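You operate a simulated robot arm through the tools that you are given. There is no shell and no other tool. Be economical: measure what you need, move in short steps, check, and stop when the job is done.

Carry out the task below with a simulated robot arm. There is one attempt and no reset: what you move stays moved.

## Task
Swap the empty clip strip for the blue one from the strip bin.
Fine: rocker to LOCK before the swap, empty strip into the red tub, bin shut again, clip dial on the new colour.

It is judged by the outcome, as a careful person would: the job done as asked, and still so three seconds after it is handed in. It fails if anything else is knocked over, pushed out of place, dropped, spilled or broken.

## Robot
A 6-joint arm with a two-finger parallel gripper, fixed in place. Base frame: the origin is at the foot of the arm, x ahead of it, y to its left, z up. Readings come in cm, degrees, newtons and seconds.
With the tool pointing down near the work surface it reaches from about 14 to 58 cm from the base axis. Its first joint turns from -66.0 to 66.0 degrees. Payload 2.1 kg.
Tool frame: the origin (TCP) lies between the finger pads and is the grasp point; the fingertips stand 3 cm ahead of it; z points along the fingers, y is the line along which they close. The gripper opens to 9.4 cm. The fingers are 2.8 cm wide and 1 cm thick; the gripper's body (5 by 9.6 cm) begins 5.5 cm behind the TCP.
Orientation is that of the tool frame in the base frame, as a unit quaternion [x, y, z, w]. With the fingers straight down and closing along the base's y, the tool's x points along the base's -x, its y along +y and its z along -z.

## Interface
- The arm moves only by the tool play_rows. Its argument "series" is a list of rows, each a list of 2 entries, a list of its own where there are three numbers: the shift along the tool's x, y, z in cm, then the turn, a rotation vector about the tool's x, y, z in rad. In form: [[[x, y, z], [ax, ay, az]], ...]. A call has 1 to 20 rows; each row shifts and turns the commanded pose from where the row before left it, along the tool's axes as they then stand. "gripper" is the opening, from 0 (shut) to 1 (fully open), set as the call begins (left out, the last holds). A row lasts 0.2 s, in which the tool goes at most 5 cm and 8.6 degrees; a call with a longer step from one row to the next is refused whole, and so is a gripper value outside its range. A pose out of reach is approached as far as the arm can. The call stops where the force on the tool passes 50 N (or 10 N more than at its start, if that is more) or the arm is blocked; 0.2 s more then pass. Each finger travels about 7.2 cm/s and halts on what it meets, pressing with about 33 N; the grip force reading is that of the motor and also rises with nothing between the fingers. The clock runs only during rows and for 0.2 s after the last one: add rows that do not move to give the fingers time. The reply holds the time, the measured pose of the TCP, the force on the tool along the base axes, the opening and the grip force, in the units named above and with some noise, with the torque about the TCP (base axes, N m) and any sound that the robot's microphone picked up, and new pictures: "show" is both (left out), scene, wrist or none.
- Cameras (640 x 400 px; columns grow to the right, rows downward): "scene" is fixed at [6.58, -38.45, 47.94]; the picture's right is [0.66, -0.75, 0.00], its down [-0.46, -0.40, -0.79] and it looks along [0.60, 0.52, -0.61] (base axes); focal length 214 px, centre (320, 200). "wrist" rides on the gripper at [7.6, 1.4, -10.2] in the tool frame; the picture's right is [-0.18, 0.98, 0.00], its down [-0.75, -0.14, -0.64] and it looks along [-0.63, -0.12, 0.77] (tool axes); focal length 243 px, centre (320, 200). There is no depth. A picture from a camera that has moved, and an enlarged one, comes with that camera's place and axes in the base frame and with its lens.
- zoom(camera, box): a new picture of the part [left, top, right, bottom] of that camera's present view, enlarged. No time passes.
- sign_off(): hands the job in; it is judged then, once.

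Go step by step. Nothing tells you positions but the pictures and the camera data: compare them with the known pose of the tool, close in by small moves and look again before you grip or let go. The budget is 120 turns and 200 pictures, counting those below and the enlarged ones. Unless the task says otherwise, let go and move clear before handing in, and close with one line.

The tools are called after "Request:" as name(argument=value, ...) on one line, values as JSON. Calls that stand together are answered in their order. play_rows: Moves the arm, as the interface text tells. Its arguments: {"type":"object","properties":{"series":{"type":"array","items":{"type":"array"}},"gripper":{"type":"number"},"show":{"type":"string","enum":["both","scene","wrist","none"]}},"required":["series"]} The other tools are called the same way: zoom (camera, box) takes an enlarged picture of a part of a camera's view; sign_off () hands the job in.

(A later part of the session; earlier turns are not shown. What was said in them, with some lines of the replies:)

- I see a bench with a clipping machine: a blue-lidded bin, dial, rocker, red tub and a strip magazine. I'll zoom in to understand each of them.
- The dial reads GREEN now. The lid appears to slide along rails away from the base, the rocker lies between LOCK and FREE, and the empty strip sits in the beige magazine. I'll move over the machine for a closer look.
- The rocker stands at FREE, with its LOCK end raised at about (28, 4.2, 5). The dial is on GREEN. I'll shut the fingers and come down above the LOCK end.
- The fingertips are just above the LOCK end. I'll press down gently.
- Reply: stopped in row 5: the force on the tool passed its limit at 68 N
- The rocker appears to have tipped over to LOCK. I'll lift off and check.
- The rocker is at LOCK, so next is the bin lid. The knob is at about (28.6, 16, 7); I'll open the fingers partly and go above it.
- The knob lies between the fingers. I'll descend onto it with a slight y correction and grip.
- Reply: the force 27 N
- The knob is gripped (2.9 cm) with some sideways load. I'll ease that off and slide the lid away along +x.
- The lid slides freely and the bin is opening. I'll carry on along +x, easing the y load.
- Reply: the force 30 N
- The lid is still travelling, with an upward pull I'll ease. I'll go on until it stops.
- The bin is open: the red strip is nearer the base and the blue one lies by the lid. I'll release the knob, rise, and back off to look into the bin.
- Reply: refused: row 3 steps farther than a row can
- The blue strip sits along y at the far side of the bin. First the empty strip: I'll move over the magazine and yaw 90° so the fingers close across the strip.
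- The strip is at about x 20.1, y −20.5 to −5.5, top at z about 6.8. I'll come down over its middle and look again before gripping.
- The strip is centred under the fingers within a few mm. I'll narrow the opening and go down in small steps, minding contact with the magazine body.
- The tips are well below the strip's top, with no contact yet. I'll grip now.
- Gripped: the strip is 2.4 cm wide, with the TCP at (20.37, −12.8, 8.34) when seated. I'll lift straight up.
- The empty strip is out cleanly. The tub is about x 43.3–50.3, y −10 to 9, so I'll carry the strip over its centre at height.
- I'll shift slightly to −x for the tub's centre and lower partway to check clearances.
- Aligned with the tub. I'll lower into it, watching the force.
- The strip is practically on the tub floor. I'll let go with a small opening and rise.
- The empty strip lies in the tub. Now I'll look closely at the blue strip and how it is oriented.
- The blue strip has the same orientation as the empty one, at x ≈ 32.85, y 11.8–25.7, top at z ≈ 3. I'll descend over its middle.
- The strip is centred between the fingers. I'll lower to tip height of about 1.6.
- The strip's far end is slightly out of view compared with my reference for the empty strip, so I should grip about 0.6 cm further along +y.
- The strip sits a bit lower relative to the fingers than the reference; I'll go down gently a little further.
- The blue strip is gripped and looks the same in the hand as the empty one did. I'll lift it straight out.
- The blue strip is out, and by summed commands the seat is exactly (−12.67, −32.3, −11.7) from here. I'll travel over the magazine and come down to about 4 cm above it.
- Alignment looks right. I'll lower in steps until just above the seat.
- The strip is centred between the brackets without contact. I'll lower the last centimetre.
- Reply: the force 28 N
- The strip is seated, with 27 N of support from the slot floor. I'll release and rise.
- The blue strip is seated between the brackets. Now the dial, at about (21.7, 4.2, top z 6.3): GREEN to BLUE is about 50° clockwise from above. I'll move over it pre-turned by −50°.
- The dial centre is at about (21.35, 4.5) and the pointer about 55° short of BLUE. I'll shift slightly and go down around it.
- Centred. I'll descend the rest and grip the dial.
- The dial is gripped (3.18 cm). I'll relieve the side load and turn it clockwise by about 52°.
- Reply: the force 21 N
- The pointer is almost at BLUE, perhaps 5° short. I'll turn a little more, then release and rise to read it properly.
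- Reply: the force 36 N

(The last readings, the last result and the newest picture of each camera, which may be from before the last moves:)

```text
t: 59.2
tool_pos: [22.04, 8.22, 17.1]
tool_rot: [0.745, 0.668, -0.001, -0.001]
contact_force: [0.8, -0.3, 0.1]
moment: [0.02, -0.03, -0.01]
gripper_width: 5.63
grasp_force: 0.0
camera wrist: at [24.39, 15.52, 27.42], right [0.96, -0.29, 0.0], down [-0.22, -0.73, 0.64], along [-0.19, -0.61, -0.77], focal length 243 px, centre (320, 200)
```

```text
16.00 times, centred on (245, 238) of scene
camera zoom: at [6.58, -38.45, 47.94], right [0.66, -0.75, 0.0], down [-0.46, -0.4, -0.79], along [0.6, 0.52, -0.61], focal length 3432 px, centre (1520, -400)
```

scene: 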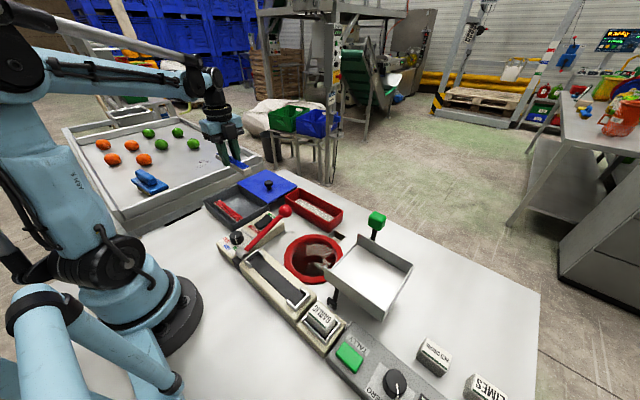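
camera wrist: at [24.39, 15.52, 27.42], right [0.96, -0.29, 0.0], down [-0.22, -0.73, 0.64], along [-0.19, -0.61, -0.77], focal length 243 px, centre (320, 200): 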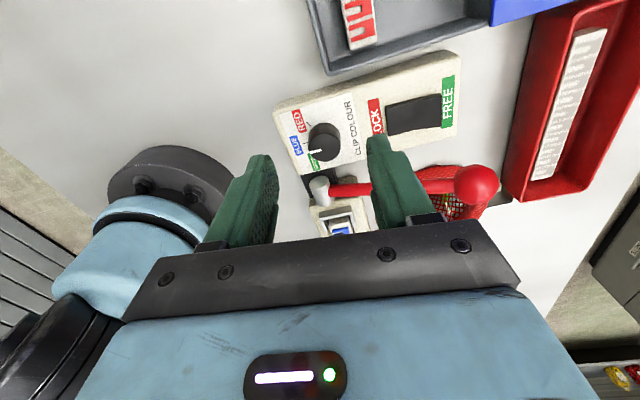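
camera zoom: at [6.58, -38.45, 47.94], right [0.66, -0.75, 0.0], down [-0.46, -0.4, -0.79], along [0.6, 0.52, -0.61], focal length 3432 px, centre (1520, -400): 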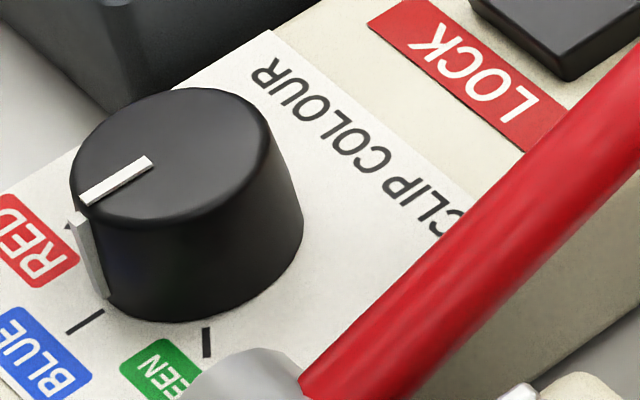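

The pointer lines up with the BLUE tick within a few degrees. Now I'll close the bin: I'll move above the lid knob at about (41.65, 16.15).

Request:
play_rows(series=[[[0, 0, -3], [0, 0, -0.11]], [[1.58, 3.92, 0], [0, 0, 0]], [[1.58, 3.92, 0], [0, 0, 0]], [[1.58, 3.92, 0], [0, 0, 0]], [[1.58, 3.92, 0], [0, 0, 0]], [[1.58, 3.92, 0], [0, 0, 0]], [[0, 0, 4], [0, 0, 0]], [[0, 0, 4], [0, 0, 0]], [[0, 0, 0], [0, 0, 0]]], show="wrist")

Request:
zoom(camera="scene", box=[200, 150, 320, 240])

```text
t: 61.2
tool_pos: [41.58, 16.48, 11.92]
tool_rot: [0.707, 0.708, -0.002, -0.002]
contact_force: [0.0, -1.1, 0.5]
moment: [-0.02, 0.0, -0.04]
gripper_width: 5.67
grasp_force: 0.1
camera wrist: at [42.99, 24.02, 22.22], right [0.98, -0.18, 0.0], down [-0.14, -0.75, 0.64], along [-0.12, -0.63, -0.77], focal length 243 px, centre (320, 200)
```

wrist: 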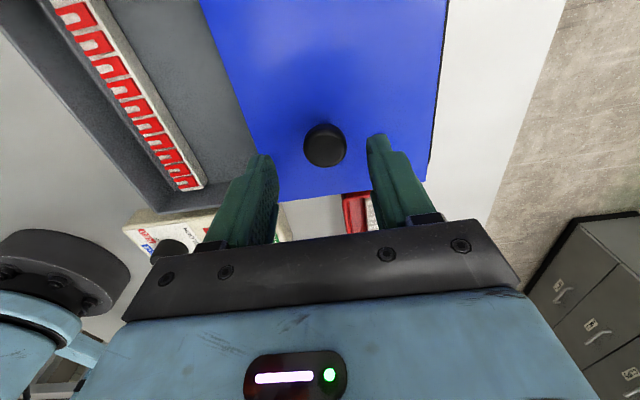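

```text
4.44 times, centred on (260, 195) of scene
camera zoom: at [6.58, -38.45, 47.94], right [0.66, -0.75, 0.0], down [-0.46, -0.4, -0.79], along [0.6, 0.52, -0.61], focal length 953 px, centre (587, 222)
```

zoom: 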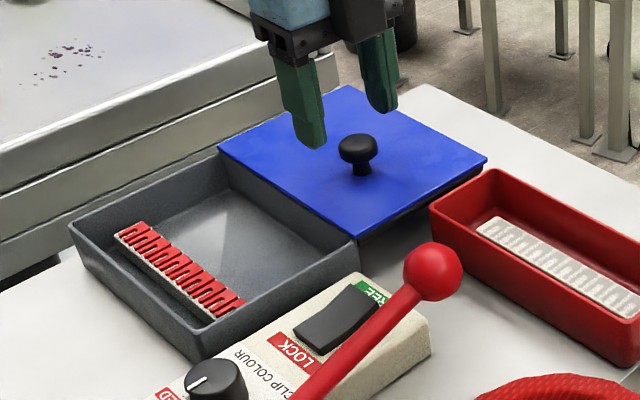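

Request:
play_rows(series=[[[-0.25, 0.2, 0], [0, 0, 0]], [[0, 0, 1.5], [0, 0, 0]], [[0, 0, 1], [0, 0, 0]], [[0, 0, 0.3], [0, 0, 0]]], show="none")

Request:
play_rows(series=[[[0, 0, 0], [0, 0, 0]], [[0, 0, 0], [0, 0, 0]], [[0, 0, 0], [0, 0, 0]]], gripper=0, show="wrist")

```text
t: 62.2
tool_pos: [41.71, 16.13, 9.1]
tool_rot: [0.706, 0.708, -0.001, -0.002]
contact_force: [-0.3, -0.4, -0.5]
moment: [0.0, -0.03, -0.04]
gripper_width: 5.63
grasp_force: 0.1
```

```text
t: 63.0
tool_pos: [41.8, 16.08, 9.1]
tool_rot: [0.706, 0.708, -0.001, -0.002]
contact_force: [0.3, 0.2, -4.5]
moment: [0.03, 0.03, 0.0]
gripper_width: 2.87
grasp_force: 44.7
camera wrist: at [43.11, 23.67, 19.43], right [0.98, -0.18, 0.0], down [-0.14, -0.75, 0.64], along [-0.12, -0.63, -0.77], focal length 243 px, centre (320, 200)
```

wrist: 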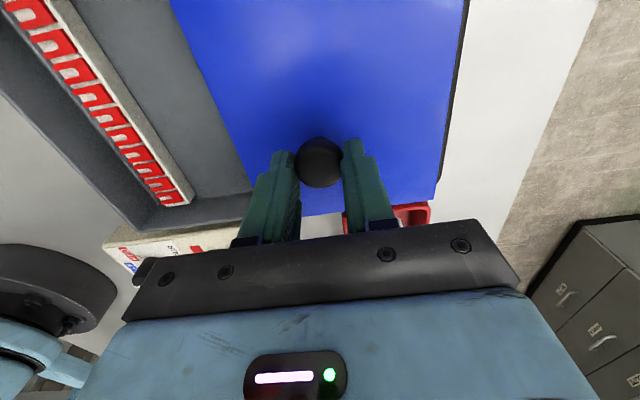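

The knob is gripped. I'll slide the lid back along −x.

Request:
play_rows(series=[[[0, -1.2, 0], [0, 0, 0]], [[0, -1.5, 0], [0, 0, 0]], [[0, -1.5, 0], [0, 0, 0]], [[0, -1.5, 0], [0, 0, 0]], [[0, -1.5, 0], [0, 0, 0]], [[0, 0, 0], [0, 0, 0]]], show="none")

Request:
play_rows(series=[[[0, -1.5, 0], [0, 0, 0]], [[0, -1.5, 0], [0, 0, 0]], [[0, -1.5, 0], [0, 0, 0]], [[0, -0.7, 0], [0, 0, 0]], [[0, 0, 0], [0, 0, 0]]], show="none")

Request:
zoom(camera="scene", box=[190, 150, 310, 240])

```text
t: 64.4
tool_pos: [34.52, 16.18, 9.11]
tool_rot: [0.706, 0.708, -0.003, 0.0]
contact_force: [-0.4, -11.4, 3.4]
moment: [-0.13, -0.06, -0.06]
gripper_width: 2.9
grasp_force: 44.4
```

```text
t: 65.6
tool_pos: [29.29, 16.07, 9.12]
tool_rot: [0.706, 0.709, 0.0, -0.002]
contact_force: [-0.2, 17.1, -25.3]
moment: [1.08, -0.01, 0.03]
gripper_width: 2.9
grasp_force: 45.0
```

```text
4.44 times, centred on (250, 195) of scene
camera zoom: at [6.59, -38.44, 47.94], right [0.66, -0.75, 0.0], down [-0.46, -0.4, -0.79], along [0.6, 0.52, -0.61], focal length 953 px, centre (631, 222)
```

zoom: 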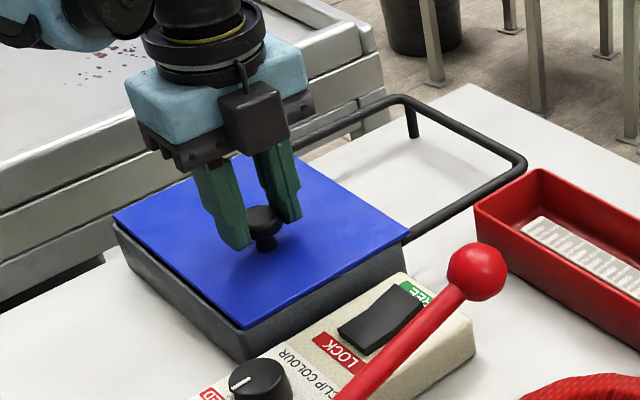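

About half a centimetre is left. I'll ease the load and push gently to the stop.

Request:
play_rows(series=[[[0.1, -0.2, 0.1], [0, 0, 0]], [[0, -0.2, 0], [0, 0, 0]], [[0, -0.15, 0], [0, 0, 0]], [[0, -0.1, 0], [0, 0, 0]], [[0, -0.1, 0], [0, 0, 0]], [[0, 0, 0], [0, 0, 0]]], show="none")

Request:
zoom(camera="scene", box=[190, 150, 310, 240])

```text
t: 67.0
tool_pos: [28.65, 16.04, 9.05]
tool_rot: [0.707, 0.707, 0.003, 0.003]
contact_force: [34.2, 7.8, 20.3]
moment: [-0.59, -0.87, 0.02]
gripper_width: 2.87
grasp_force: 45.0
```

```text
4.44 times, centred on (250, 195) of scene
camera zoom: at [6.57, -38.45, 47.94], right [0.66, -0.75, 0.0], down [-0.46, -0.4, -0.79], along [0.6, 0.52, -0.61], focal length 953 px, centre (631, 222)
```

zoom: 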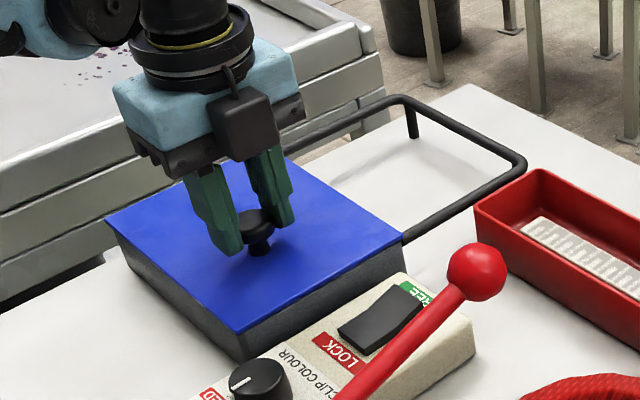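

The lid is against its closed stop (34 N back-force) and looks as it did at the start. I'll release, rise clear and check everything.

Request:
play_rows(series=[[[0, 0.1, 0], [0, 0, 0]], [[0, 0, 0], [0, 0, 0]], [[0, 0, 0], [0, 0, 0]]], gripper=0.6, show="none")

Request:
play_rows(series=[[[0, 0, -3], [0, 0, 0]], [[0, 0, -5], [0, 0, 0]], [[0, 0, -5], [0, 0, 0]], [[0, 0, -5], [0, 0, 0]], [[3, 0, -3], [0, 0, 0]], [[0, 0, 0], [0, 0, 0]]])

Request:
zoom(camera="scene", box=[190, 160, 350, 310])

Request:
zoom(camera="scene", box=[225, 210, 275, 260])

```text
t: 67.8
tool_pos: [28.44, 16.09, 9.03]
tool_rot: [0.707, 0.707, -0.002, -0.001]
contact_force: [0.1, -0.3, -0.7]
moment: [-0.03, 0.0, 0.01]
gripper_width: 5.63
grasp_force: 0.0
```

```text
t: 69.2
tool_pos: [28.47, 19.22, 30.4]
tool_rot: [0.706, 0.708, -0.001, -0.001]
contact_force: [0.6, 0.5, -0.9]
moment: [0.0, 0.01, -0.02]
gripper_width: 5.63
grasp_force: 0.0
camera wrist: at [29.85, 26.79, 40.74], right [0.98, -0.18, 0.0], down [-0.14, -0.75, 0.64], along [-0.12, -0.63, -0.77], focal length 243 px, centre (320, 200)
```

scene: 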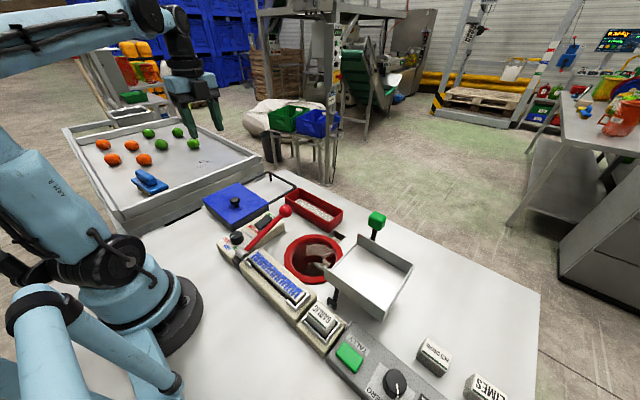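
wrist: 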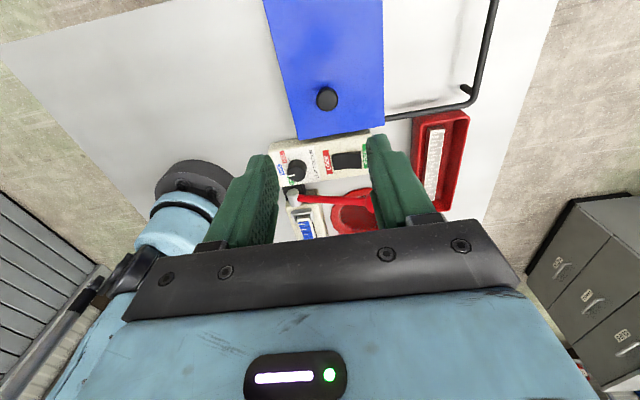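

```text
2.67 times, centred on (270, 235) of scene
camera zoom: at [6.58, -38.45, 47.94], right [0.66, -0.75, 0.0], down [-0.46, -0.4, -0.79], along [0.6, 0.52, -0.61], focal length 572 px, centre (453, 107)
```

zoom: 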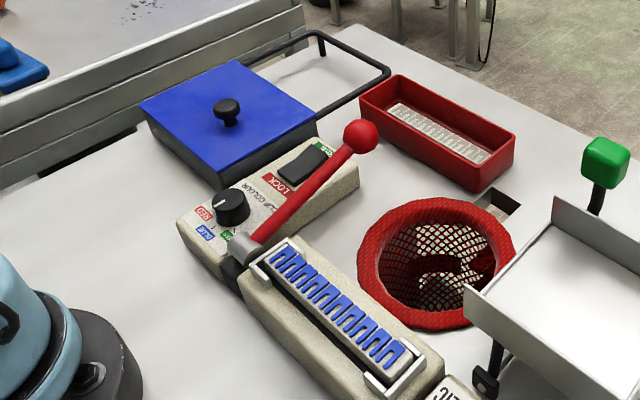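

```text
8.00 times, centred on (250, 235) of scene
camera zoom: at [6.58, -38.45, 47.94], right [0.66, -0.75, 0.0], down [-0.46, -0.4, -0.79], along [0.6, 0.52, -0.61], focal length 1716 px, centre (880, -80)
```

zoom: 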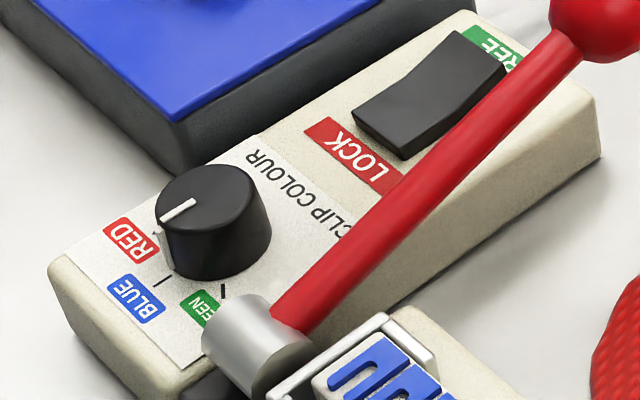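

Everything checks out: rocker at LOCK, blue strip seated, empty strip in the red tub, bin shut, dial pointing at BLUE and the arm clear. I'm handing it in.

Request:
sign_off()

```text
The job is handed in.
```

The swap is done and handed in: the blue strip is in the magazine and the empty one is in the red tub. The rocker went to LOCK before the swap, the bin is shut again, and the dial is on BLUE.
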